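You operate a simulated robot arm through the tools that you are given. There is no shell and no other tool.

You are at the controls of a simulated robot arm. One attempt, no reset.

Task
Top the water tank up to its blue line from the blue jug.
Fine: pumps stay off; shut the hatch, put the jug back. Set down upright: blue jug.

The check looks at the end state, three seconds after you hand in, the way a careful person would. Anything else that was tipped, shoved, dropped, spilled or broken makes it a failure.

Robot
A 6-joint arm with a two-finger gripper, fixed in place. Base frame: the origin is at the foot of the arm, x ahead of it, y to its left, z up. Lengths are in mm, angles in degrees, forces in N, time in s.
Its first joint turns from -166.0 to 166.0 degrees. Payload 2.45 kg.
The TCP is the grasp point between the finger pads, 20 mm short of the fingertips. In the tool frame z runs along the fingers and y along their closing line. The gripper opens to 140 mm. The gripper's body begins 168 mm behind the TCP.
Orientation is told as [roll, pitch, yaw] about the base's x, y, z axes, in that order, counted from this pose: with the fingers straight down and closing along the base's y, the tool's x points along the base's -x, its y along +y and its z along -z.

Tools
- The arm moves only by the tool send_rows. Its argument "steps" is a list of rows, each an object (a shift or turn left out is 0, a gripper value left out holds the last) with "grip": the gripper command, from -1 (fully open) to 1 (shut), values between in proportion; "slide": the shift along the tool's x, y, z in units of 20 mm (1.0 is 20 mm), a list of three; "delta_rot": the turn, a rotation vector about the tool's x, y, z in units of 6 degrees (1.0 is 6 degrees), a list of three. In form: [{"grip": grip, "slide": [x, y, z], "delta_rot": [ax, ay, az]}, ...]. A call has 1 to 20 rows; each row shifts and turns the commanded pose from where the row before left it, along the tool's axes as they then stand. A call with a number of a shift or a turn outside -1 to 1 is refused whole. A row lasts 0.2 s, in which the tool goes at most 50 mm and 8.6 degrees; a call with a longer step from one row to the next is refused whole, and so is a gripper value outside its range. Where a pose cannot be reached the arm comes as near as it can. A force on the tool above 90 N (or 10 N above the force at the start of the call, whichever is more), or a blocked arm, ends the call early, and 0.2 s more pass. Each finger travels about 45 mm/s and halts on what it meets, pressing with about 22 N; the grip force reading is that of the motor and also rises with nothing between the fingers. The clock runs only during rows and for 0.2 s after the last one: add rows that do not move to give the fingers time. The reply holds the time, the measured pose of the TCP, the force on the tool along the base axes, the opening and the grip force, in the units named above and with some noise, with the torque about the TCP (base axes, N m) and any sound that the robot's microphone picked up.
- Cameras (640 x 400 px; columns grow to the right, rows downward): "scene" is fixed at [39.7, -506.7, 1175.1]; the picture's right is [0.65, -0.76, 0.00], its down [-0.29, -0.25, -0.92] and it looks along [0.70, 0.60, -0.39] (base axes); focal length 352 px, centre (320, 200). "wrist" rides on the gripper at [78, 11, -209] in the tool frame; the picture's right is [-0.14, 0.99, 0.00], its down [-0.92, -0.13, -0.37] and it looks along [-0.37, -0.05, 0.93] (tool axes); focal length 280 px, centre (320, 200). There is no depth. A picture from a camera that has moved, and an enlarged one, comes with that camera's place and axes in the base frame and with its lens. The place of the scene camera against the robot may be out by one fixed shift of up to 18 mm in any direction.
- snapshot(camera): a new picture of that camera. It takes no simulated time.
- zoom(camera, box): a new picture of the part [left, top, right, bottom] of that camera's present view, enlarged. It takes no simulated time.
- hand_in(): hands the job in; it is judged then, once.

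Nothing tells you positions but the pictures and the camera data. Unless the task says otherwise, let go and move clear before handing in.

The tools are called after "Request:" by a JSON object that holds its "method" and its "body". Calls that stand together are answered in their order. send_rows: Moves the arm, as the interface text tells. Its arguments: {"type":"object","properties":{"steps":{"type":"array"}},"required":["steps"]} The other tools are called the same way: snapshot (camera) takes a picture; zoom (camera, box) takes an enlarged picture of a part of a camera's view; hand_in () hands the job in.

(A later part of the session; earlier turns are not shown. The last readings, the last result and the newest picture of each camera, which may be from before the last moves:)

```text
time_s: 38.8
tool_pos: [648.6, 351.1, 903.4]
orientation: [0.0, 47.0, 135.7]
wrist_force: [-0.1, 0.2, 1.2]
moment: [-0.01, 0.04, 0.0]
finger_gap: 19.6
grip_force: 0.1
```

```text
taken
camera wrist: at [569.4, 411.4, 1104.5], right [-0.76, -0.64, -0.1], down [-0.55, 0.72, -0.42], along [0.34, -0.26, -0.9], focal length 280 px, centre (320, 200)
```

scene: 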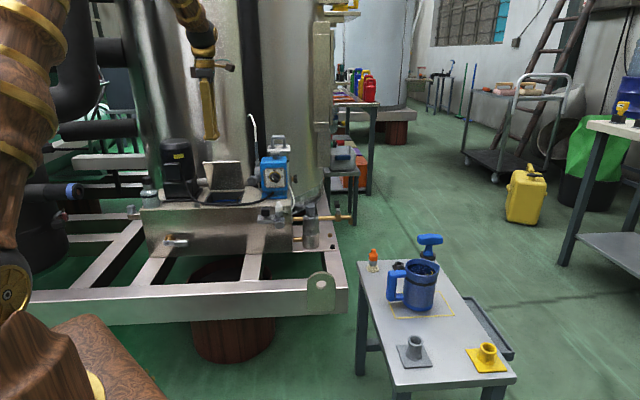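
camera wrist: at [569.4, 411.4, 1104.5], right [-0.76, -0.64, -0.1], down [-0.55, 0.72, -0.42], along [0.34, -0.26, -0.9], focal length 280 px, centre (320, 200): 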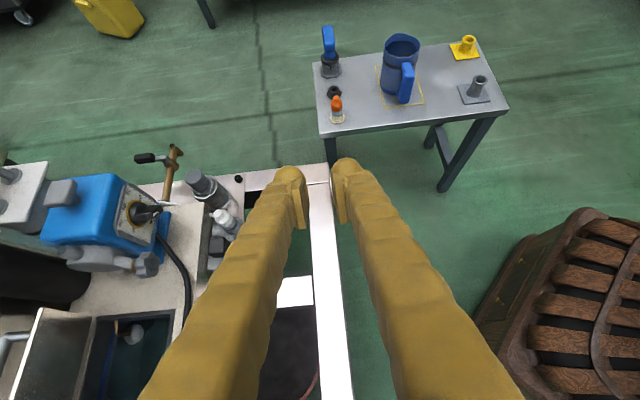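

Request:
{"method": "zoom", "body": {"camera": "wrist", "box": [300, 10, 520, 140]}}

Request:
{"method": "zoom", "body": {"camera": "wrist", "box": [360, 20, 440, 115]}}

Request:
{"method": "zoom", "body": {"camera": "scene", "box": [380, 225, 460, 325]}}

```text
2.91 times, centred on (410, 75) of wrist
camera zoom: at [569.4, 411.4, 1104.5], right [-0.76, -0.64, -0.1], down [-0.55, 0.72, -0.42], along [0.34, -0.26, -0.9], focal length 816 px, centre (58, 564)
```

zoom: 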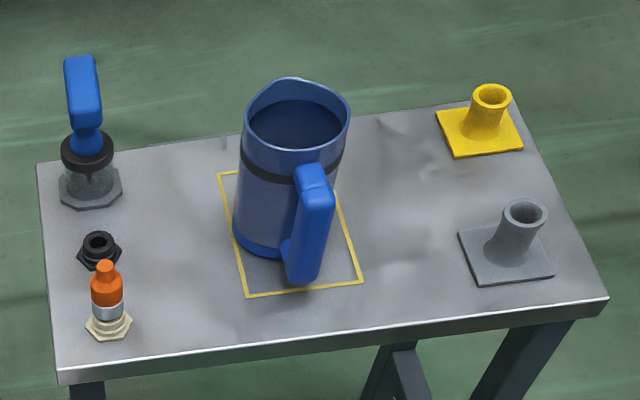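

```text
4.21 times, centred on (400, 68) of wrist
camera zoom: at [569.4, 411.4, 1104.5], right [-0.76, -0.64, -0.1], down [-0.55, 0.72, -0.42], along [0.34, -0.26, -0.9], focal length 1181 px, centre (-17, 758)
```

zoom: 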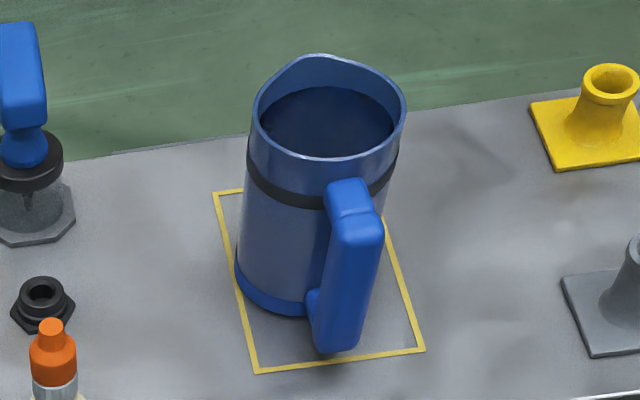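

```text
4.00 times, centred on (420, 275) of scene
camera zoom: at [39.7, -506.7, 1175.1], right [0.65, -0.76, 0.0], down [-0.29, -0.25, -0.92], along [0.7, 0.6, -0.39], focal length 1406 px, centre (-80, -100)
```

zoom: 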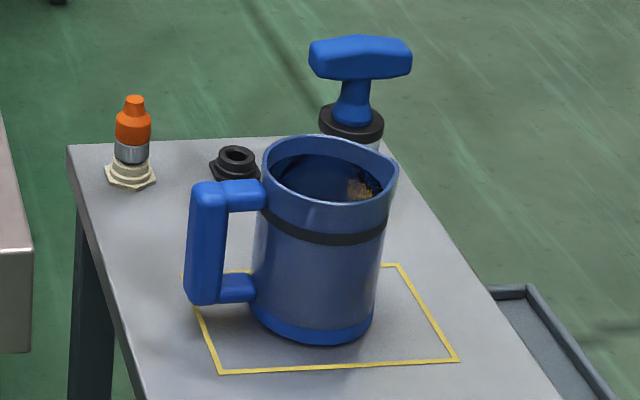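

The jug's spout points away from its handle (spout azimuth about -45°, handle about 135°). Its body is about 91 mm across, centred near (864,-184) in the yellow outline, with the rim at about z=610. I'll finish tipping the tool and move over near the table.

Request:
{"method": "send_rows", "body": {"steps": [{"delta_rot": [0, 0.933, 0], "grip": -0.8}, {"delta_rot": [0, 0.933, 0]}, {"delta_rot": [0, 0.933, 0]}, {"delta_rot": [0, 0.933, 0]}, {"delta_rot": [0, 0.933, 0]}, {"slide": [0, 0, 1]}, {"slide": [0, 0, 1]}, {"slide": [0, 0, 1]}, {"slide": [0, 0, 1]}, {"slide": [0, 0, 1]}, {"slide": [0, 0, 1]}, {"slide": [0, 0, 1]}, {"slide": [0, 0, 1]}, {"slide": [0, 0, 1]}, {"slide": [0, 0, 1]}]}}

Request:
{"method": "snapshot", "body": {"camera": "wrist"}}

```text
time_s: 42.0
tool_pos: [785.7, 216.9, 852.8]
orientation: [-0.1, 74.9, 135.7]
wrist_force: [0.0, 0.6, -0.6]
moment: [0.01, 0.01, 0.03]
finger_gap: 126.0
grip_force: 0.0
```

```text
taken
camera wrist: at [648.8, 334.4, 982.6], right [-0.72, -0.69, -0.13], down [-0.34, 0.51, -0.79], along [0.61, -0.52, -0.6], focal length 280 px, centre (320, 200)
```

wrist: 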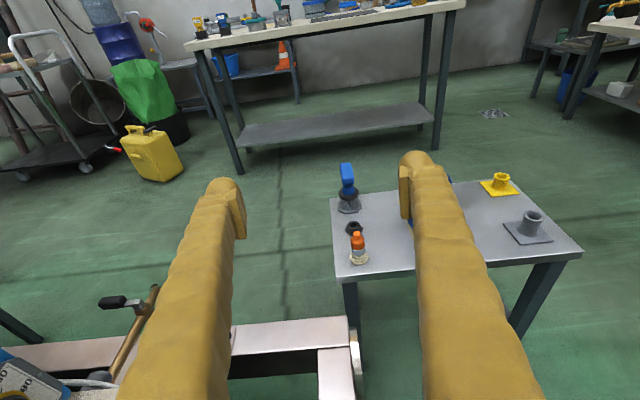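

Request:
{"method": "send_rows", "body": {"steps": [{"slide": [0, 0, 1]}, {"slide": [0, 0, 1]}, {"slide": [0, 0, 1]}, {"slide": [0, 0, 1]}, {"slide": [0, 0, 1]}, {"slide": [0, 0, 1]}, {"slide": [0, 0, 1]}, {"delta_rot": [0.96, 0, -0.259]}, {"delta_rot": [0.96, 0, -0.259]}, {"delta_rot": [0.96, 0, -0.259]}, {"delta_rot": [0.96, 0, -0.259]}, {"delta_rot": [0.96, 0, -0.259]}, {"delta_rot": [0.96, 0, -0.259]}, {"delta_rot": [0.96, 0, -0.259]}, {"delta_rot": [0.96, 0, -0.259]}, {"delta_rot": [0.96, 0, -0.259]}, {"delta_rot": [0.96, 0, -0.259]}]}}

```text
time_s: 45.6
tool_pos: [883.4, 120.9, 815.7]
orientation: [-0.3, 74.9, 177.1]
wrist_force: [0.3, -0.3, -0.4]
moment: [0.0, 0.0, 0.0]
finger_gap: 125.6
grip_force: 0.0
out of reach, approached as far as the arm can: row 15, 16, 17
```

The arm can't swing the tool past straight-outward with the tool near level, so I'll keep it angled to one side. Before taking the jug I'll rehearse the pouring motion empty, well above the tank, to confirm it's reachable and clear.

Request:
{"method": "send_rows", "body": {"steps": [{"slide": [-0.06, -0.976, -0.33]}, {"slide": [-0.06, -0.976, -0.33]}, {"slide": [-0.06, -0.976, -0.33]}, {"slide": [-0.06, -0.976, -0.33]}, {"slide": [-0.06, -0.976, -0.33]}, {"slide": [-0.06, -0.976, -0.33]}, {"slide": [-0.06, -0.976, -0.33]}, {"slide": [-0.06, -0.976, -0.33]}, {"slide": [-0.06, -0.976, -0.33]}, {"slide": [-0.06, -0.976, -0.33]}, {"slide": [-0.06, -0.976, -0.33]}, {"slide": [-0.06, -0.976, -0.33]}, {"slide": [-0.06, -0.976, -0.33]}, {"slide": [-0.06, -0.976, -0.33]}, {"slide": [-0.06, -0.976, -0.33]}, {"slide": [-0.06, -0.976, -0.33]}, {"slide": [-0.06, -0.976, -0.33]}, {"slide": [-0.06, -0.976, -0.33]}, {"slide": [-0.06, -0.976, -0.33]}, {"slide": [-0.06, -0.976, -0.33]}]}}

Request:
{"method": "send_rows", "body": {"steps": [{"slide": [-0.06, -0.976, -0.33]}, {"slide": [-0.06, -0.976, -0.33]}, {"slide": [-0.06, -0.976, -0.33]}, {"slide": [-0.06, -0.976, -0.33]}, {"slide": [-0.06, -0.976, -0.33]}, {"delta_rot": [0.96, 0, -0.259]}, {"delta_rot": [0.96, 0, -0.259]}, {"delta_rot": [0.96, 0, -0.259]}, {"delta_rot": [0.96, 0, -0.259]}]}}

Request:
{"method": "snapshot", "body": {"camera": "wrist"}}

Request:
{"method": "snapshot", "body": {"camera": "scene"}}

```text
time_s: 49.8
tool_pos: [767.1, 516.9, 827.5]
orientation: [-0.1, 74.9, 177.5]
wrist_force: [-0.2, 0.3, 0.0]
moment: [0.0, 0.01, 0.0]
finger_gap: 126.0
grip_force: 0.0
```

```text
time_s: 51.8
tool_pos: [736.7, 616.6, 831.6]
orientation: [-0.4, 75.0, -158.9]
wrist_force: [0.2, 0.5, 0.0]
moment: [0.0, 0.01, -0.03]
finger_gap: 126.0
grip_force: 0.1
```

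```text
taken
camera wrist: at [572.1, 538.9, 960.4], right [0.33, -0.93, -0.13], down [-0.6, -0.1, -0.79], along [0.73, 0.34, -0.59], focal length 280 px, centre (320, 200)
```

wrist: 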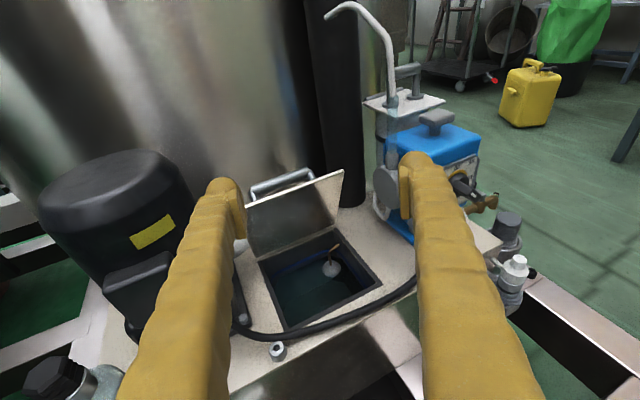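

```text
taken
```

scene: 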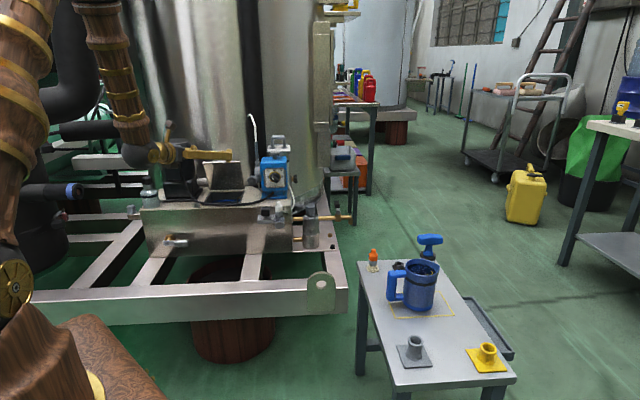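

Reachable, and the view into the opening is good. I'll check the level from here, then rehearse the 60° pouring tilt about the TCP.

Request:
{"method": "zoom", "body": {"camera": "wrist", "box": [240, 210, 400, 330]}}

Request:
{"method": "send_rows", "body": {"steps": [{"delta_rot": [-0.067, -0.966, -0.248]}, {"delta_rot": [-0.067, -0.966, -0.248]}, {"delta_rot": [-0.067, -0.966, -0.248]}, {"delta_rot": [-0.067, -0.966, -0.248]}, {"delta_rot": [-0.067, -0.966, -0.248]}, {"delta_rot": [-0.067, -0.966, -0.248]}, {"delta_rot": [-0.067, -0.966, -0.248]}, {"delta_rot": [-0.067, -0.966, -0.248]}, {"delta_rot": [-0.067, -0.966, -0.248]}, {"delta_rot": [-0.067, -0.966, -0.248]}]}}

Request:
{"method": "snapshot", "body": {"camera": "wrist"}}

Request:
{"method": "zoom", "body": {"camera": "scene", "box": [100, 60, 340, 240]}}

```text
3.33 times, centred on (320, 270) of wrist
camera zoom: at [572.1, 538.9, 960.4], right [0.33, -0.93, -0.13], down [-0.6, -0.1, -0.79], along [0.73, 0.34, -0.59], focal length 935 px, centre (320, -33)
```

zoom: 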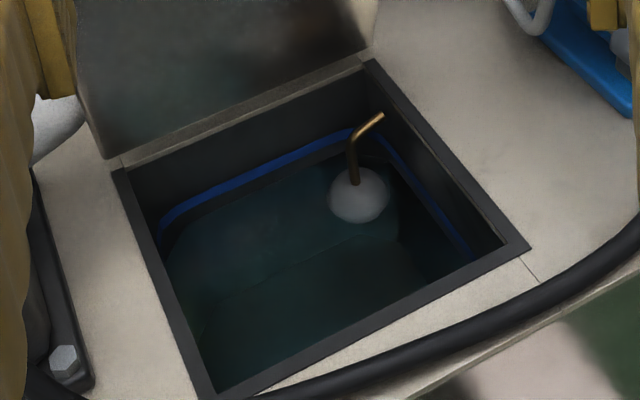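

```text
time_s: 54.0
tool_pos: [737.4, 616.9, 830.6]
orientation: [13.2, 15.3, -147.7]
wrist_force: [0.6, 0.0, 0.0]
moment: [0.02, 0.03, 0.01]
finger_gap: 125.9
grip_force: 0.1
```

```text
taken
camera wrist: at [735.0, 658.0, 1049.2], right [0.35, -0.92, 0.18], down [-0.94, -0.34, 0.07], along [-0.01, -0.2, -0.98], focal length 280 px, centre (320, 200)
```

wrist: 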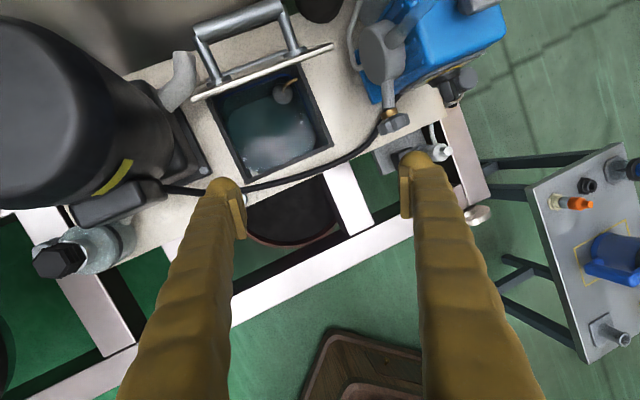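

```text
2.22 times, centred on (220, 150) of scene
camera zoom: at [39.7, -506.7, 1175.1], right [0.65, -0.76, 0.0], down [-0.29, -0.25, -0.92], along [0.7, 0.6, -0.39], focal length 781 px, centre (542, 311)
```

zoom: 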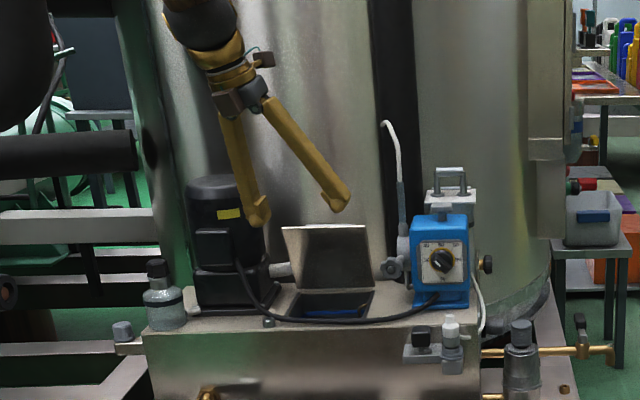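

Request:
{"method": "send_rows", "body": {"steps": [{"delta_rot": [-0.067, -0.966, -0.248]}, {"delta_rot": [-0.067, -0.966, -0.248]}, {"delta_rot": [-0.067, -0.966, -0.248]}, {"delta_rot": [-0.067, -0.966, -0.248]}]}}

Request:
{"method": "send_rows", "body": {"steps": [{"delta_rot": [0.067, 0.966, 0.248]}, {"delta_rot": [0.067, 0.966, 0.248]}, {"delta_rot": [0.067, 0.966, 0.248]}, {"delta_rot": [0.067, 0.966, 0.248]}, {"delta_rot": [0.067, 0.966, 0.248]}, {"delta_rot": [0.067, 0.966, 0.248]}, {"delta_rot": [0.067, 0.966, 0.248]}, {"delta_rot": [0.067, 0.966, 0.248]}, {"delta_rot": [0.067, 0.966, 0.248]}, {"delta_rot": [0.067, 0.966, 0.248]}, {"delta_rot": [0.067, 0.966, 0.248]}, {"delta_rot": [0.067, 0.966, 0.248]}, {"delta_rot": [0.067, 0.966, 0.248]}, {"delta_rot": [0.067, 0.966, 0.248]}]}}

```text
time_s: 55.0
tool_pos: [738.5, 615.5, 831.6]
orientation: [14.8, -8.6, -147.5]
wrist_force: [-0.2, 0.5, -0.2]
moment: [0.01, 0.03, -0.03]
finger_gap: 126.0
grip_force: 0.0
```

```text
time_s: 58.0
tool_pos: [738.2, 616.1, 830.4]
orientation: [-0.8, 75.1, -159.1]
wrist_force: [0.5, 0.4, 0.5]
moment: [0.0, 0.02, -0.02]
finger_gap: 125.7
grip_force: 0.0
```

The tilt works out to 84°. Back upright now; one closer look at the level before fetching the jug.

Request:
{"method": "zoom", "body": {"camera": "wrist", "box": [262, 230, 382, 310]}}

```text
5.00 times, centred on (322, 270) of wrist
camera zoom: at [572.2, 538.7, 960.2], right [0.33, -0.93, -0.14], down [-0.6, -0.1, -0.79], along [0.73, 0.34, -0.59], focal length 1402 px, centre (310, -150)
```

zoom: 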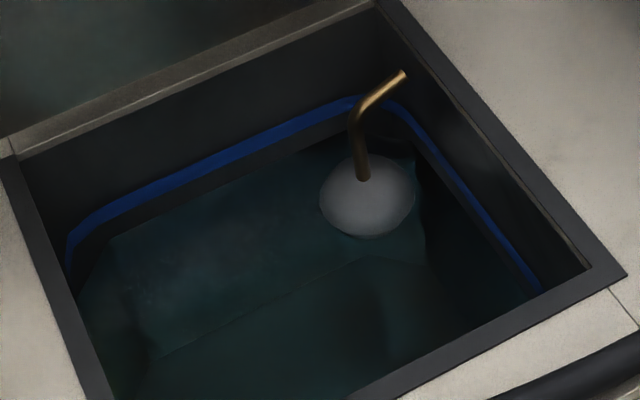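

The level is about 12 mm under the band's lower edge and 17 mm under its middle, so roughly 260 ml is needed. Now I'll go for the jug, turning the tool to point along azimuth -60° on the way.

Request:
{"method": "send_rows", "body": {"steps": [{"slide": [-0.044, 0.991, -0.166]}, {"slide": [-0.044, 0.991, -0.166]}, {"slide": [-0.044, 0.991, -0.166]}, {"slide": [-0.044, 0.991, -0.166]}, {"slide": [-0.044, 0.991, -0.166]}, {"slide": [-0.044, 0.991, -0.166]}, {"slide": [-0.044, 0.991, -0.166]}, {"slide": [-0.044, 0.991, -0.166]}, {"slide": [-0.044, 0.991, -0.166]}, {"slide": [-0.044, 0.991, -0.166]}, {"slide": [-0.044, 0.991, -0.166]}, {"slide": [-0.044, 0.991, -0.166]}, {"slide": [-0.044, 0.991, -0.166]}, {"slide": [-0.044, 0.991, -0.166]}, {"slide": [-0.044, 0.991, -0.166]}, {"slide": [-0.044, 0.991, -0.166]}]}}

Request:
{"method": "send_rows", "body": {"steps": [{"delta_rot": [-0.966, 0, 0.259]}, {"delta_rot": [-0.966, 0, 0.259]}, {"delta_rot": [-0.966, 0, 0.259]}, {"delta_rot": [-0.966, 0, 0.259]}, {"delta_rot": [-0.966, 0, 0.259]}, {"delta_rot": [-0.966, 0, 0.259]}, {"delta_rot": [-0.966, 0, 0.259]}, {"delta_rot": [-0.966, 0, 0.259]}, {"delta_rot": [-0.966, 0, 0.259]}, {"delta_rot": [-0.966, 0, 0.259]}, {"delta_rot": [-0.966, 0, 0.259]}, {"delta_rot": [-0.966, 0, 0.259]}, {"delta_rot": [-0.966, 0, 0.259]}, {"delta_rot": [-0.483, 0, 0.13]}]}}

Request:
{"method": "snapshot", "body": {"camera": "wrist"}}

```text
time_s: 61.4
tool_pos: [737.5, 412.7, 840.8]
orientation: [1.2, 74.9, -158.9]
wrist_force: [0.5, 0.2, 0.1]
moment: [0.0, -0.02, -0.03]
finger_gap: 126.1
grip_force: 0.0
out of reach, approached as far as the arm can: row 9, 10, 11, 12, 13, 14, 15, 16
```

```text
time_s: 64.4
tool_pos: [736.7, 409.5, 839.1]
orientation: [0.4, 74.9, 120.7]
wrist_force: [0.6, 0.0, 0.8]
moment: [0.0, -0.02, -0.02]
finger_gap: 126.1
grip_force: 0.0
```

```text
taken
camera wrist: at [636.2, 560.6, 969.9], right [-0.87, -0.47, -0.13], down [-0.19, 0.58, -0.79], along [0.45, -0.67, -0.59], focal length 280 px, centre (320, 200)
```

wrist: 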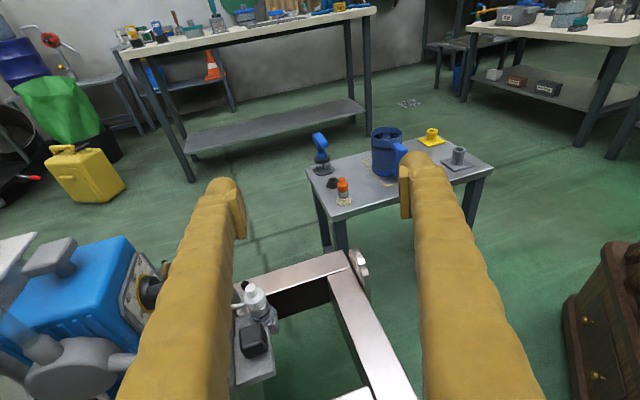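

Request:
{"method": "send_rows", "body": {"steps": [{"slide": [-0.012, 0.436, 0.99]}, {"slide": [-0.012, 0.436, 0.99]}, {"slide": [-0.012, 0.436, 0.99]}, {"slide": [-0.012, 0.436, 0.99]}, {"slide": [-0.012, 0.436, 0.99]}, {"slide": [-0.012, 0.436, 0.99]}, {"slide": [-0.012, 0.436, 0.99]}, {"slide": [-0.012, 0.436, 0.99]}, {"slide": [-0.012, 0.436, 0.99]}, {"slide": [-0.012, 0.436, 0.99]}, {"slide": [-0.012, 0.436, 0.99]}, {"slide": [-0.012, 0.436, 0.99]}, {"slide": [-0.012, 0.436, 0.99]}, {"slide": [-0.012, 0.436, 0.99]}, {"slide": [-0.012, 0.436, 0.99]}, {"slide": [-0.012, 0.436, 0.99]}, {"slide": [-0.012, 0.436, 0.99]}, {"slide": [-0.012, 0.436, 0.99]}, {"slide": [-0.012, 0.436, 0.99]}, {"slide": [-0.012, 0.436, 0.99]}]}}

Request:
{"method": "snapshot", "body": {"camera": "wrist"}}

Request:
{"method": "snapshot", "body": {"camera": "scene"}}

```text
time_s: 68.6
tool_pos: [778.4, -8.7, 732.8]
orientation: [0.2, 74.9, 120.5]
wrist_force: [-0.4, -0.1, 0.4]
moment: [0.0, 0.06, -0.01]
finger_gap: 125.8
grip_force: 0.0
```

```text
taken
camera wrist: at [677.6, 142.4, 863.9], right [-0.87, -0.47, -0.13], down [-0.19, 0.58, -0.79], along [0.45, -0.67, -0.59], focal length 280 px, centre (320, 200)
```

wrist: 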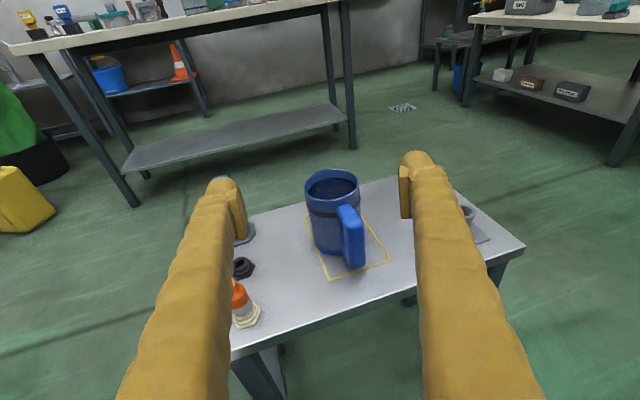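

```text
taken
```

scene: 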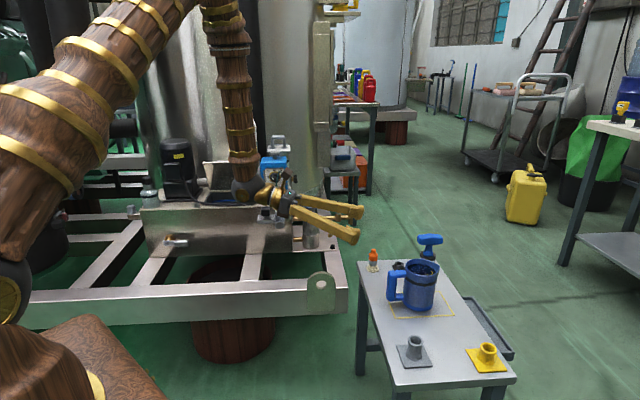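

Request:
{"method": "zoom", "body": {"camera": "wrist", "box": [270, 150, 410, 290]}}

```text
2.86 times, centred on (340, 220) of wrist
camera zoom: at [677.6, 142.4, 863.9], right [-0.87, -0.47, -0.13], down [-0.19, 0.58, -0.79], along [0.45, -0.67, -0.59], focal length 801 px, centre (263, 143)
```

zoom: 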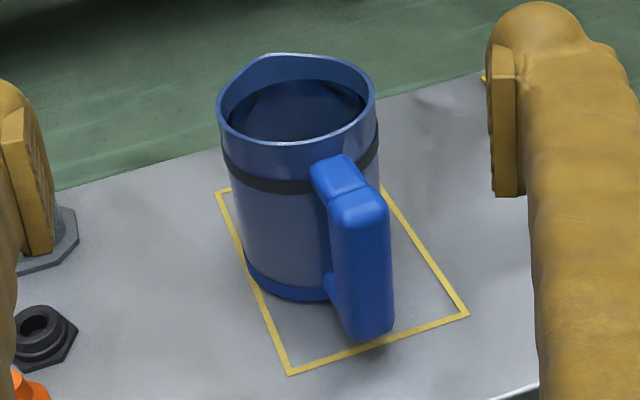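

The jug centre works out at about (869,-182), with its handle between the approaching fingers. I'll drop to the pre-grasp point 130 mm behind it.

Request:
{"method": "send_rows", "body": {"steps": [{"slide": [-0.786, 0.064, 0.663]}, {"slide": [-0.786, 0.064, 0.663]}, {"slide": [-0.786, 0.064, 0.663]}, {"slide": [-0.786, 0.064, 0.663]}, {"slide": [-0.786, 0.064, 0.663]}, {"slide": [-0.786, 0.064, 0.663]}, {"slide": [-0.786, 0.064, 0.663]}, {"slide": [-0.786, 0.064, 0.663]}]}}

Request:
{"method": "snapshot", "body": {"camera": "wrist"}}

Request:
{"method": "zoom", "body": {"camera": "scene", "box": [300, 180, 500, 340]}}

```text
time_s: 70.4
tool_pos: [806.6, -72.3, 582.8]
orientation: [0.2, 74.9, 120.6]
wrist_force: [0.2, 0.0, -0.7]
moment: [0.02, 0.01, 0.02]
finger_gap: 126.0
grip_force: 0.1
```

```text
taken
camera wrist: at [705.9, 77.4, 714.3], right [-0.87, -0.47, -0.13], down [-0.19, 0.58, -0.79], along [0.45, -0.67, -0.59], focal length 280 px, centre (320, 200)
```

wrist: 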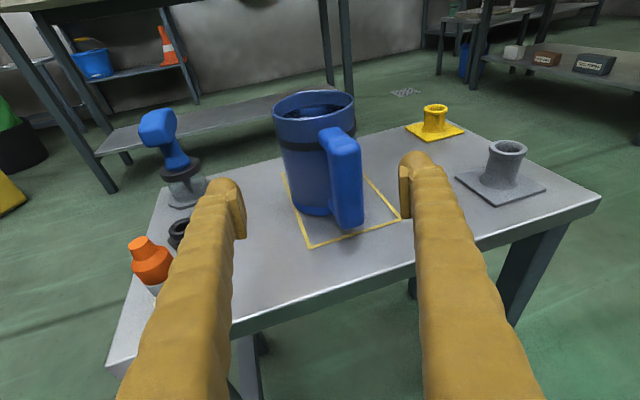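

```text
2.50 times, centred on (400, 260) of scene
camera zoom: at [39.7, -506.7, 1175.1], right [0.65, -0.76, 0.0], down [-0.29, -0.25, -0.92], along [0.7, 0.6, -0.39], focal length 879 px, centre (120, 50)
```

zoom: 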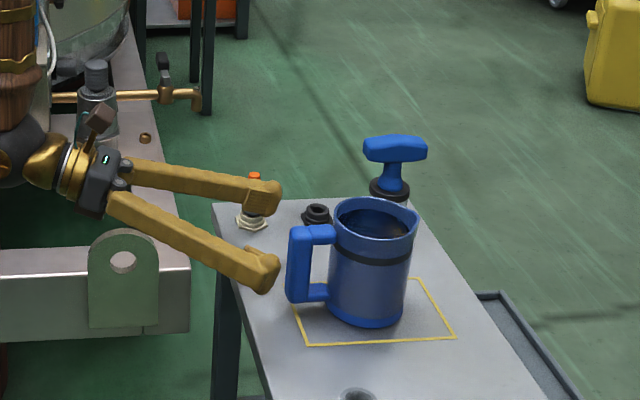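

Alignment is within about 2 mm. I'll advance the last 134 mm along the fingers, with the jug and handle passing between them, without closing yet.

Request:
{"method": "send_rows", "body": {"steps": [{"slide": [0, 0.015, 0.957]}, {"slide": [0, 0.015, 0.957]}, {"slide": [0, 0.015, 0.957]}, {"slide": [0, 0.015, 0.957]}, {"slide": [0, 0.015, 0.957]}, {"slide": [0, 0.015, 0.957]}, {"slide": [0, 0.015, 0.957]}]}}

Request:
{"method": "snapshot", "body": {"camera": "wrist"}}

Request:
{"method": "zoom", "body": {"camera": "scene", "box": [340, 210, 480, 330]}}

```text
time_s: 72.0
tool_pos: [870.7, -185.7, 550.0]
orientation: [0.3, 74.9, 120.5]
wrist_force: [-0.7, 0.2, 0.3]
moment: [0.0, 0.01, -0.01]
finger_gap: 126.1
grip_force: 0.0
```

```text
taken
camera wrist: at [769.8, -35.2, 680.2], right [-0.87, -0.47, -0.13], down [-0.19, 0.58, -0.79], along [0.45, -0.67, -0.59], focal length 280 px, centre (320, 200)
```

wrist: 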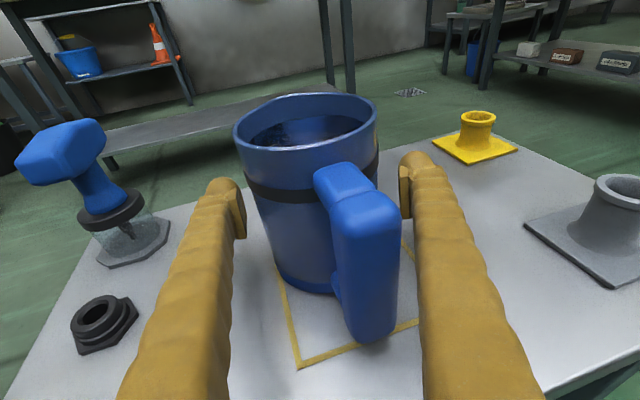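

```text
3.33 times, centred on (410, 270) of scene
camera zoom: at [39.7, -506.7, 1175.1], right [0.65, -0.76, 0.0], down [-0.29, -0.25, -0.92], along [0.7, 0.6, -0.39], focal length 1172 px, centre (20, -33)
```

zoom: 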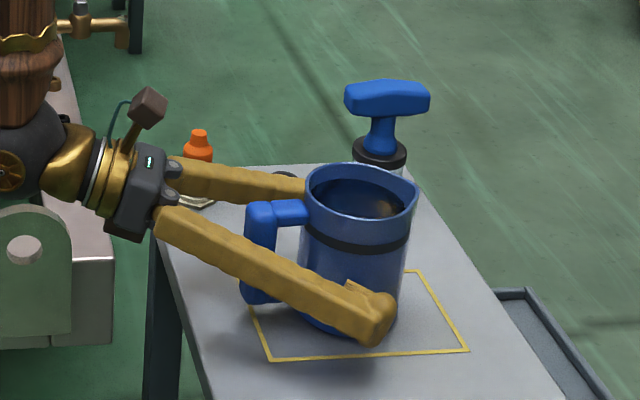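

The jug sits between the pads. Closing the gripper on the body now.

Request:
{"method": "send_rows", "body": {"steps": [{"grip": 1}, {"grip": 1}, {"grip": 1}, {"grip": 1}]}}

Request:
{"method": "snapshot", "body": {"camera": "wrist"}}

Request:
{"method": "zoom", "body": {"camera": "scene", "box": [340, 210, 480, 330]}}

```text
time_s: 73.0
tool_pos: [870.3, -185.7, 549.7]
orientation: [0.4, 74.9, 120.6]
wrist_force: [1.1, 1.6, 0.6]
moment: [-0.01, -0.06, -0.09]
finger_gap: 90.1
grip_force: 21.8
```

```text
taken
camera wrist: at [769.7, -35.1, 680.2], right [-0.87, -0.47, -0.13], down [-0.19, 0.58, -0.79], along [0.45, -0.67, -0.59], focal length 280 px, centre (320, 200)
```

wrist: 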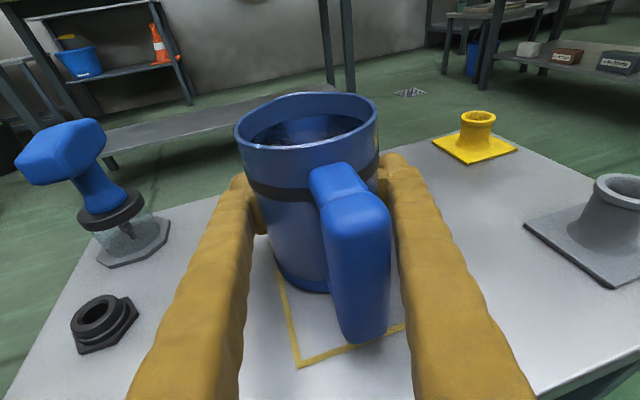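

```text
3.33 times, centred on (410, 270) of scene
camera zoom: at [39.7, -506.7, 1175.1], right [0.65, -0.76, 0.0], down [-0.29, -0.25, -0.92], along [0.7, 0.6, -0.39], focal length 1172 px, centre (20, -33)
```

zoom: 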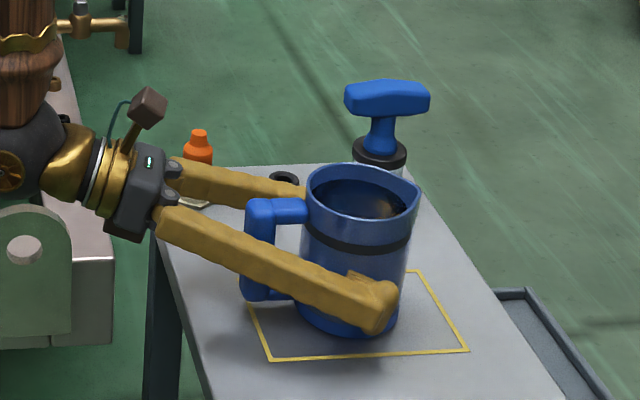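

Gripped at 90 mm with about 22 N. I'll lift gently a couple of centimetres and check the hold.

Request:
{"method": "send_rows", "body": {"steps": [{"grip": 1, "slide": [0.2, 0, -0.054]}, {"slide": [0.3, 0, -0.08]}, {"slide": [0.4, 0, -0.108]}, {"slide": [0.4, 0, -0.108]}, {"slide": [0, 0, 0]}]}}

Request:
{"method": "snapshot", "body": {"camera": "wrist"}}

Request:
{"method": "zoom", "body": {"camera": "scene", "box": [340, 210, 480, 330]}}

```text
time_s: 74.2
tool_pos: [870.2, -185.3, 576.2]
orientation: [0.4, 74.9, 120.8]
wrist_force: [-0.3, 0.0, -7.4]
moment: [-0.16, -0.17, -0.02]
finger_gap: 90.5
grip_force: 21.7
```

```text
taken
camera wrist: at [768.7, -34.7, 707.3], right [-0.87, -0.47, -0.13], down [-0.19, 0.58, -0.79], along [0.45, -0.67, -0.59], focal length 280 px, centre (320, 200)
```

wrist: 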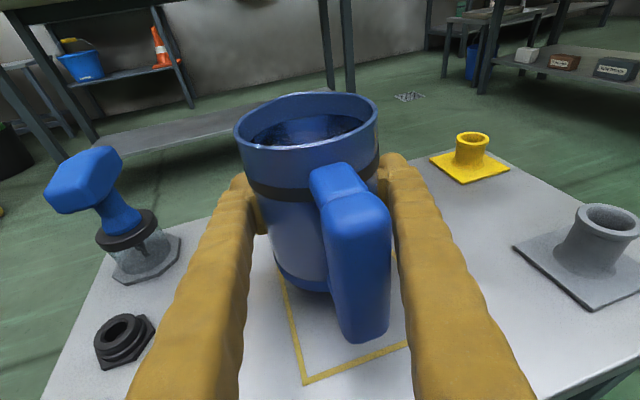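

```text
3.33 times, centred on (410, 270) of scene
camera zoom: at [39.7, -506.7, 1175.1], right [0.65, -0.76, 0.0], down [-0.29, -0.25, -0.92], along [0.7, 0.6, -0.39], focal length 1172 px, centre (20, -33)
```

zoom: 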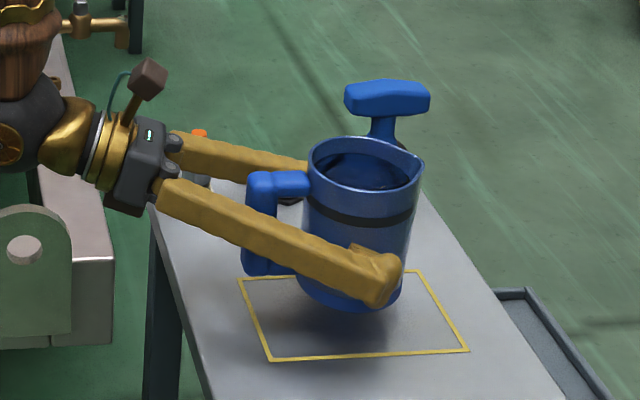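

The hold is firm and the jug is hanging level, weighing about 7.5 N. I'll note the grasp pose for putting it back (870.4,-185.7,549.8, yaw 120.5) and raise it straight up smoothly.

Request:
{"method": "send_rows", "body": {"steps": [{"grip": 1, "slide": [0.25, 0, -0.067]}, {"slide": [0.5, 0, -0.135]}, {"slide": [0.72, 0, -0.195]}, {"slide": [0.72, 0, -0.195]}, {"slide": [0.72, 0, -0.195]}, {"slide": [0.72, 0, -0.195]}, {"slide": [0.72, 0, -0.195]}, {"slide": [0.72, 0, -0.195]}, {"slide": [0.72, 0, -0.195]}, {"slide": [0.72, 0, -0.195]}, {"slide": [0.72, 0, -0.195]}, {"slide": [0.72, 0, -0.195]}, {"slide": [0.72, 0, -0.195]}, {"slide": [0.72, 0, -0.195]}, {"slide": [0.72, 0, -0.195]}, {"slide": [0.72, 0, -0.195]}, {"slide": [0.72, 0, -0.195]}, {"slide": [0.72, 0, -0.195]}, {"slide": [0.5, 0, -0.135]}, {"slide": [0.25, 0, -0.067]}]}}

Request:
{"method": "snapshot", "body": {"camera": "wrist"}}

```text
time_s: 78.4
tool_pos: [869.3, -185.9, 845.8]
orientation: [0.3, 75.0, 120.7]
wrist_force: [0.2, 0.6, -7.1]
moment: [-0.21, -0.18, -0.02]
finger_gap: 90.4
grip_force: 21.9
```

```text
taken
camera wrist: at [768.7, -35.3, 977.0], right [-0.87, -0.47, -0.13], down [-0.19, 0.58, -0.79], along [0.45, -0.67, -0.59], focal length 280 px, centre (320, 200)
```

wrist: 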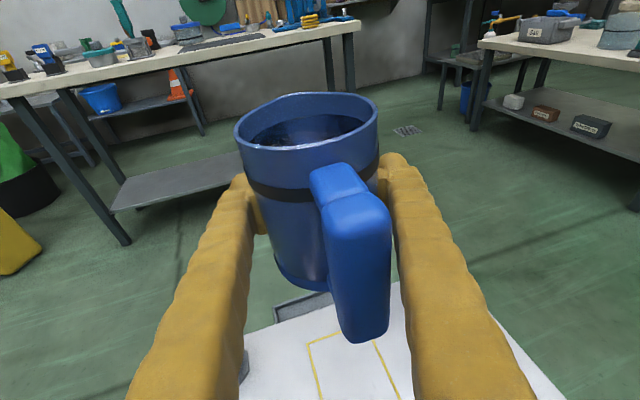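

Request:
{"method": "send_rows", "body": {"steps": [{"grip": 1, "slide": [-0.08, -0.1, -0.27]}, {"slide": [-0.16, -0.2, -0.55]}, {"slide": [-0.25, -0.2975, -0.8235]}, {"slide": [-0.25, -0.2975, -0.8235]}, {"slide": [-0.25, -0.2975, -0.8235]}, {"slide": [-0.25, -0.2975, -0.8235]}, {"slide": [-0.25, -0.2975, -0.8235]}, {"slide": [-0.25, -0.2975, -0.8235]}, {"slide": [-0.25, -0.2975, -0.8235]}, {"slide": [-0.25, -0.2975, -0.8235]}, {"slide": [-0.25, -0.2975, -0.8235]}, {"slide": [-0.25, -0.2975, -0.8235]}, {"slide": [-0.25, -0.2975, -0.8235]}, {"slide": [-0.25, -0.2975, -0.8235]}, {"slide": [-0.25, -0.2975, -0.8235]}, {"slide": [-0.25, -0.2975, -0.8235]}, {"slide": [-0.25, -0.2975, -0.8235]}, {"slide": [-0.25, -0.2975, -0.8235]}, {"slide": [-0.16, -0.2, -0.55]}, {"slide": [-0.08, -0.1, -0.27]}]}}

Request:
{"method": "send_rows", "body": {"steps": [{"grip": 1, "slide": [-0.08, -0.1, -0.27]}, {"slide": [-0.16, -0.2, -0.55]}, {"slide": [-0.25, -0.2975, -0.8235]}, {"slide": [-0.25, -0.2975, -0.8235]}, {"slide": [-0.25, -0.2975, -0.8235]}, {"slide": [-0.25, -0.2975, -0.8235]}, {"slide": [-0.25, -0.2975, -0.8235]}, {"slide": [-0.25, -0.2975, -0.8235]}, {"slide": [-0.25, -0.2975, -0.8235]}, {"slide": [-0.25, -0.2975, -0.8235]}, {"slide": [-0.25, -0.2975, -0.8235]}, {"slide": [-0.16, -0.2, -0.55]}, {"slide": [-0.08, -0.1, -0.27]}]}}

Request:
{"method": "snapshot", "body": {"camera": "wrist"}}

```text
time_s: 82.6
tool_pos: [804.1, 136.6, 837.5]
orientation: [0.2, 74.9, 120.6]
wrist_force: [0.6, 0.8, -7.0]
moment: [-0.2, -0.2, -0.02]
finger_gap: 90.4
grip_force: 22.2
```

```text
time_s: 85.4
tool_pos: [764.9, 332.5, 831.1]
orientation: [0.4, 74.9, 120.7]
wrist_force: [-0.2, -0.3, -7.0]
moment: [-0.2, -0.15, 0.0]
finger_gap: 90.2
grip_force: 21.3
```

```text
taken
camera wrist: at [663.8, 483.5, 961.2], right [-0.87, -0.47, -0.13], down [-0.19, 0.58, -0.79], along [0.45, -0.67, -0.59], focal length 280 px, centre (320, 200)
```

wrist: 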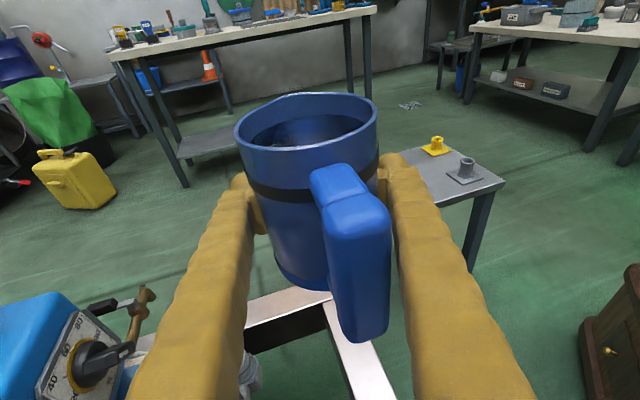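

Request:
{"method": "send_rows", "body": {"steps": [{"grip": 1, "delta_rot": [0.29, 0, -0.078]}, {"delta_rot": [0.58, 0, -0.156]}, {"delta_rot": [0.725, 0, -0.195]}, {"delta_rot": [0.725, 0, -0.195]}, {"delta_rot": [0.725, 0, -0.195]}, {"delta_rot": [0.725, 0, -0.195]}, {"delta_rot": [0.725, 0, -0.195]}, {"delta_rot": [0.725, 0, -0.195]}, {"delta_rot": [0.725, 0, -0.195]}, {"delta_rot": [0.725, 0, -0.195]}, {"delta_rot": [0.725, 0, -0.195]}, {"delta_rot": [0.725, 0, -0.195]}, {"delta_rot": [0.58, 0, -0.156]}, {"delta_rot": [0.29, 0, -0.078]}]}}

Request:
{"method": "snapshot", "body": {"camera": "wrist"}}

```text
time_s: 88.4
tool_pos: [764.4, 333.6, 830.6]
orientation: [0.0, 74.8, 176.4]
wrist_force: [-0.6, -0.4, -7.1]
moment: [0.0, -0.22, 0.04]
finger_gap: 90.3
grip_force: 22.3
```

```text
taken
camera wrist: at [583.0, 332.8, 961.6], right [-0.1, -0.99, -0.13], down [-0.59, 0.17, -0.79], along [0.8, 0.0, -0.6], focal length 280 px, centre (320, 200)
```

wrist: 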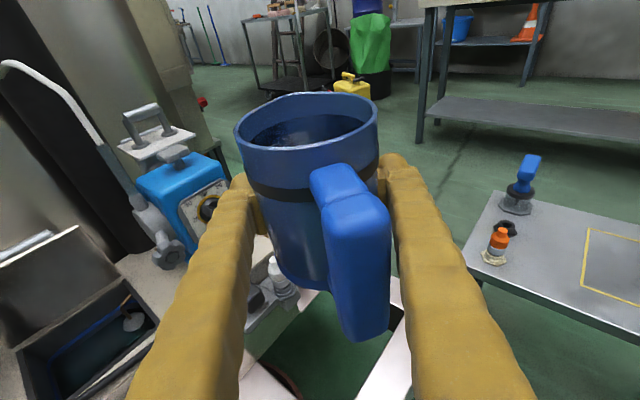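

Request:
{"method": "send_rows", "body": {"steps": [{"grip": 1, "slide": [-0.023, -0.245, -0.05]}, {"slide": [-0.046, -0.49, -0.1]}, {"slide": [-0.076, -0.8176, -0.1655]}, {"slide": [-0.076, -0.8176, -0.1655]}, {"slide": [-0.076, -0.8176, -0.1655]}, {"slide": [-0.076, -0.8176, -0.1655]}, {"slide": [-0.076, -0.8176, -0.1655]}, {"slide": [-0.076, -0.8176, -0.1655]}, {"slide": [-0.076, -0.8176, -0.1655]}, {"slide": [-0.076, -0.8176, -0.1655]}, {"slide": [-0.076, -0.8176, -0.1655]}, {"slide": [-0.076, -0.8176, -0.1655]}, {"slide": [-0.076, -0.8176, -0.1655]}, {"slide": [-0.076, -0.8176, -0.1655]}, {"slide": [-0.076, -0.8176, -0.1655]}, {"slide": [-0.076, -0.8176, -0.1655]}, {"slide": [-0.076, -0.8176, -0.1655]}, {"slide": [-0.046, -0.49, -0.1]}, {"slide": [-0.023, -0.245, -0.05]}]}}

Request:
{"method": "send_rows", "body": {"steps": [{"grip": 1, "delta_rot": [0.29, 0, -0.078]}, {"delta_rot": [0.58, 0, -0.156]}, {"delta_rot": [0.76, 0, -0.204]}, {"delta_rot": [0.76, 0, -0.204]}, {"delta_rot": [0.76, 0, -0.204]}, {"delta_rot": [0.58, 0, -0.156]}, {"delta_rot": [0.29, 0, -0.078]}]}}

Request:
{"method": "snapshot", "body": {"camera": "wrist"}}

Request:
{"method": "zoom", "body": {"camera": "scene", "box": [100, 80, 340, 240]}}

```text
time_s: 92.4
tool_pos: [723.7, 612.3, 820.2]
orientation: [0.2, 74.9, 176.5]
wrist_force: [-0.2, 0.2, -7.9]
moment: [0.04, -0.25, 0.02]
finger_gap: 90.2
grip_force: 22.7
```

```text
time_s: 94.0
tool_pos: [723.3, 611.2, 820.8]
orientation: [0.0, 74.9, -158.6]
wrist_force: [0.8, 0.8, -7.3]
moment: [0.12, -0.21, -0.05]
finger_gap: 89.8
grip_force: 22.1
```

```text
taken
camera wrist: at [558.4, 534.5, 952.0], right [0.33, -0.94, -0.13], down [-0.6, -0.1, -0.79], along [0.73, 0.34, -0.6], focal length 280 px, centre (320, 200)
```

wrist: 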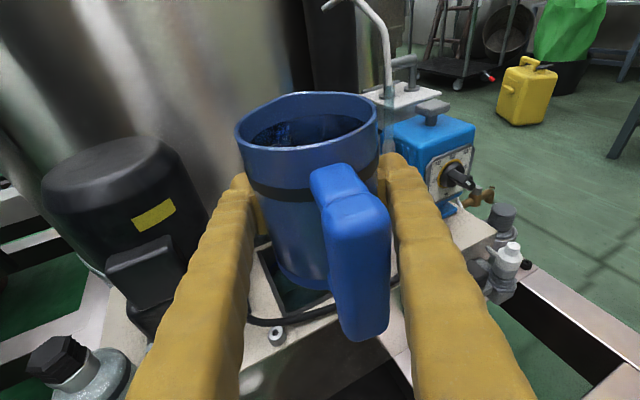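

```text
2.50 times, centred on (220, 160) of scene
camera zoom: at [39.7, -506.7, 1175.1], right [0.65, -0.76, 0.0], down [-0.29, -0.25, -0.92], along [0.7, 0.6, -0.39], focal length 879 px, centre (570, 300)
```

zoom: 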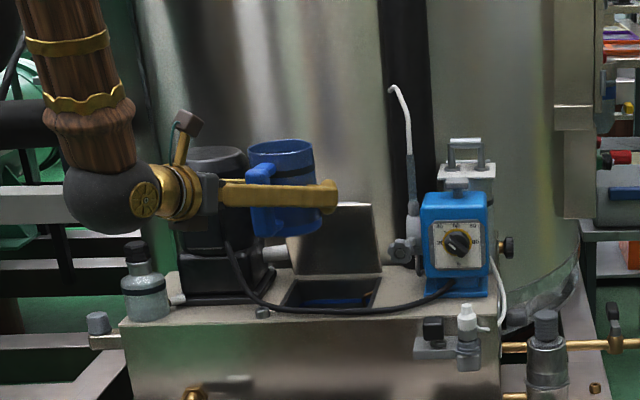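

The jug is upright above the front of the opening, spout toward azimuth 36°. I'll lower it to pouring height (z=735).

Request:
{"method": "send_rows", "body": {"steps": [{"grip": 1, "slide": [-0.24, 0, 0.065]}, {"slide": [-0.48, 0, 0.13]}, {"slide": [-0.68, 0, 0.183]}, {"slide": [-0.68, 0, 0.183]}, {"slide": [-0.68, 0, 0.183]}, {"slide": [-0.68, 0, 0.183]}, {"slide": [-0.48, 0, 0.13]}, {"slide": [-0.24, 0, 0.065]}]}}

Request:
{"method": "snapshot", "body": {"camera": "wrist"}}

Request:
{"method": "zoom", "body": {"camera": "scene", "box": [100, 80, 340, 240]}}

```text
time_s: 95.8
tool_pos: [723.1, 610.8, 734.1]
orientation: [0.0, 74.9, -158.8]
wrist_force: [-0.2, 0.0, -6.1]
moment: [0.13, -0.21, 0.01]
finger_gap: 90.2
grip_force: 22.0
```

```text
taken
camera wrist: at [558.1, 534.9, 865.4], right [0.32, -0.94, -0.13], down [-0.6, -0.1, -0.79], along [0.73, 0.34, -0.6], focal length 280 px, centre (320, 200)
```

wrist: 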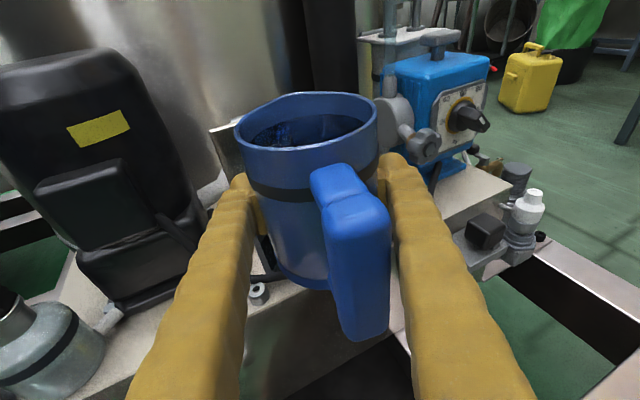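

```text
2.50 times, centred on (220, 160) of scene
camera zoom: at [39.7, -506.7, 1175.1], right [0.65, -0.76, 0.0], down [-0.29, -0.25, -0.92], along [0.7, 0.6, -0.39], focal length 879 px, centre (570, 300)
```

zoom: 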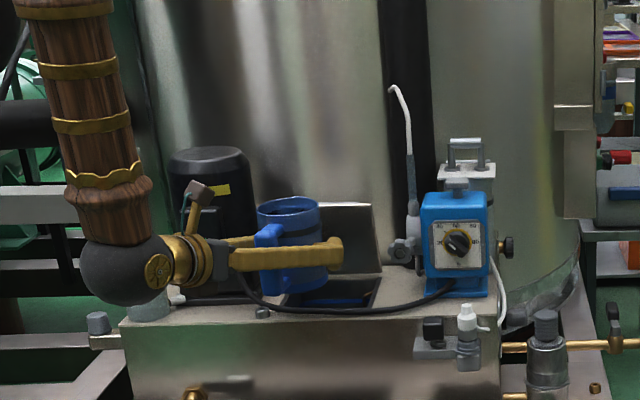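

Request:
{"method": "send_rows", "body": {"steps": [{"grip": 1, "delta_rot": [-0.02, -0.32, -0.083]}, {"delta_rot": [-0.04, -0.64, -0.165]}, {"delta_rot": [-0.045, -0.644, -0.165]}, {"delta_rot": [-0.045, -0.644, -0.165]}, {"delta_rot": [-0.045, -0.644, -0.165]}, {"delta_rot": [-0.02, -0.32, -0.083]}]}}

Request:
{"method": "snapshot", "body": {"camera": "wrist"}}

Request:
{"method": "zoom", "body": {"camera": "scene", "box": [170, 110, 290, 220]}}

```text
time_s: 97.2
tool_pos: [723.1, 610.2, 734.6]
orientation: [8.8, 55.1, -150.5]
wrist_force: [0.6, -0.7, -7.0]
moment: [0.1, -0.18, -0.03]
finger_gap: 90.0
grip_force: 22.2
```

```text
taken
camera wrist: at [602.7, 567.1, 918.5], right [0.3, -0.95, -0.03], down [-0.79, -0.24, -0.56], along [0.53, 0.19, -0.83], focal length 280 px, centre (320, 200)
```

wrist: 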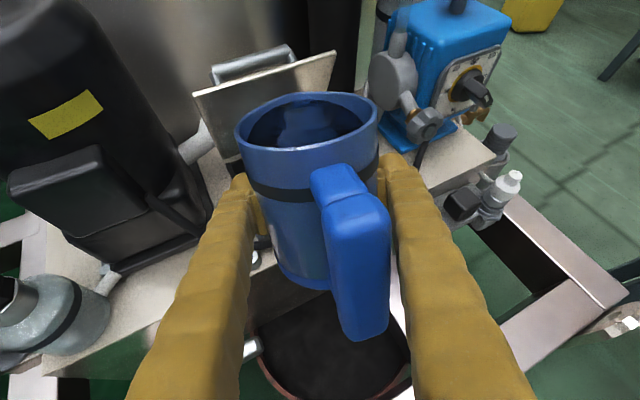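

```text
3.64 times, centred on (230, 165) of scene
camera zoom: at [39.7, -506.7, 1175.1], right [0.65, -0.76, 0.0], down [-0.29, -0.25, -0.92], along [0.7, 0.6, -0.39], focal length 1278 px, centre (647, 327)
```

zoom: 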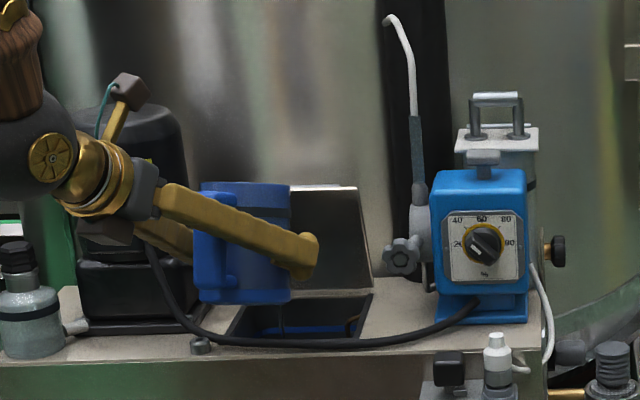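

Request:
{"method": "send_rows", "body": {"steps": [{"grip": 1, "delta_rot": [-0.022, -0.322, -0.083]}, {"delta_rot": [-0.022, -0.322, -0.083]}, {"delta_rot": [-0.022, -0.322, -0.083]}, {"delta_rot": [-0.022, -0.322, -0.083]}, {"slide": [0, 0, 0]}]}}

Request:
{"method": "snapshot", "body": {"camera": "wrist"}}

Request:
{"method": "zoom", "body": {"camera": "scene", "box": [170, 110, 290, 220]}}

```text
time_s: 98.4
tool_pos: [723.8, 611.6, 734.8]
orientation: [10.2, 47.3, -149.5]
wrist_force: [-0.7, -0.1, -6.0]
moment: [0.09, -0.18, -0.01]
finger_gap: 89.8
grip_force: 22.0
```

```text
taken
camera wrist: at [624.4, 582.6, 933.5], right [0.3, -0.95, 0.02], down [-0.85, -0.28, -0.45], along [0.43, 0.12, -0.9], focal length 280 px, centre (320, 200)
```

wrist: 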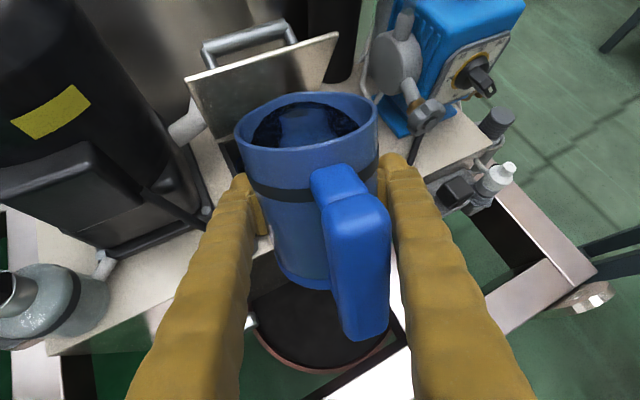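

```text
3.64 times, centred on (230, 165) of scene
camera zoom: at [39.7, -506.7, 1175.1], right [0.65, -0.76, 0.0], down [-0.29, -0.25, -0.92], along [0.7, 0.6, -0.39], focal length 1278 px, centre (647, 327)
```

zoom: 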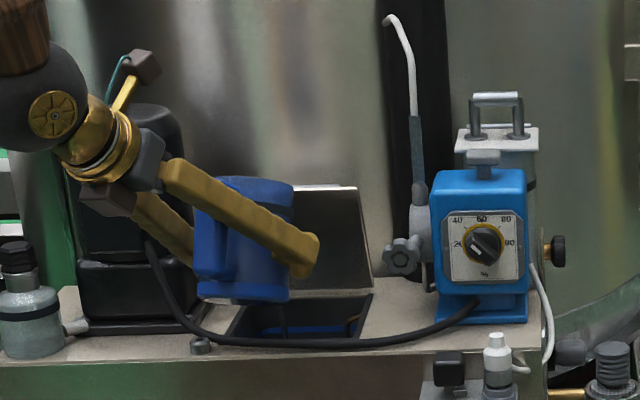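

Request:
{"method": "zoom", "body": {"camera": "scene", "box": [205, 170, 255, 210]}}

Request:
{"method": "zoom", "body": {"camera": "wrist", "box": [200, 60, 400, 200]}}

```text
10.00 times, centred on (230, 190) of scene
camera zoom: at [39.7, -506.7, 1175.1], right [0.65, -0.76, 0.0], down [-0.29, -0.25, -0.92], along [0.7, 0.6, -0.39], focal length 3515 px, centre (1220, 300)
```

zoom: 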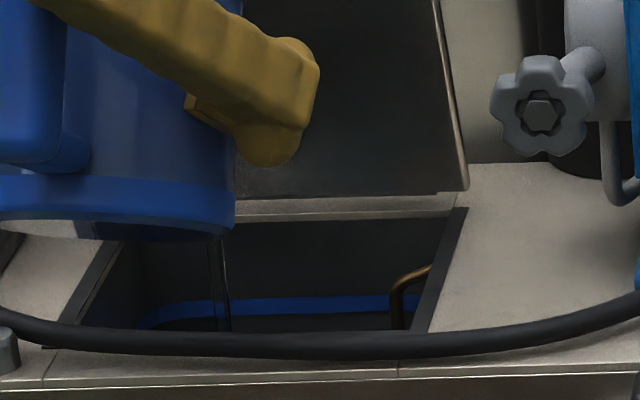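

```text
2.86 times, centred on (300, 130) of wrist
camera zoom: at [624.4, 582.6, 933.5], right [0.3, -0.95, 0.02], down [-0.85, -0.28, -0.45], along [0.43, 0.12, -0.9], focal length 801 px, centre (377, 400)
```

zoom: 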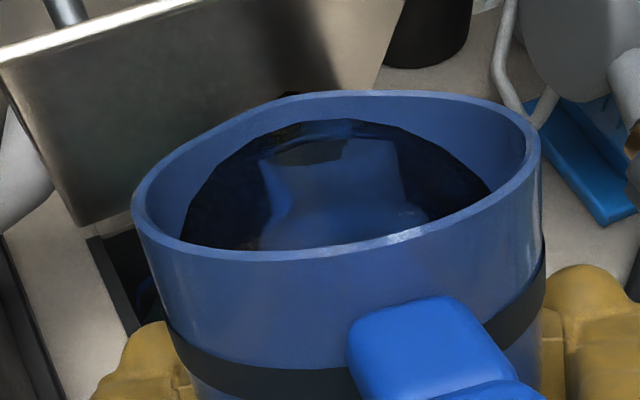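

A thin stream is running from the spout into the opening. I'll hold this tilt a moment and watch weight and level.

Request:
{"method": "send_rows", "body": {"steps": [{"grip": 1}, {"grip": 1}, {"grip": 1}, {"grip": 1}, {"grip": 1}]}}

Request:
{"method": "zoom", "body": {"camera": "scene", "box": [205, 170, 255, 210]}}

Request:
{"method": "zoom", "body": {"camera": "wrist", "box": [200, 60, 400, 200]}}

```text
time_s: 99.6
tool_pos: [723.3, 611.5, 734.8]
orientation: [10.2, 47.3, -149.4]
wrist_force: [0.0, 0.9, -6.6]
moment: [0.1, -0.2, -0.01]
finger_gap: 90.2
grip_force: 21.9
```

```text
10.00 times, centred on (230, 190) of scene
camera zoom: at [39.7, -506.7, 1175.1], right [0.65, -0.76, 0.0], down [-0.29, -0.25, -0.92], along [0.7, 0.6, -0.39], focal length 3515 px, centre (1220, 300)
```

zoom: 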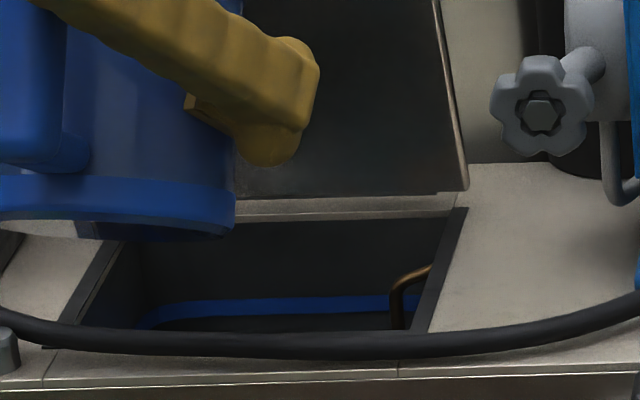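

```text
2.86 times, centred on (300, 130) of wrist
camera zoom: at [624.3, 582.6, 933.6], right [0.3, -0.95, 0.02], down [-0.85, -0.28, -0.45], along [0.43, 0.12, -0.9], focal length 801 px, centre (377, 400)
```

zoom: 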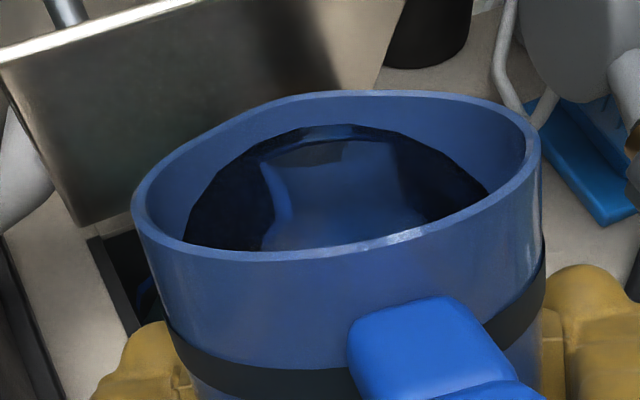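

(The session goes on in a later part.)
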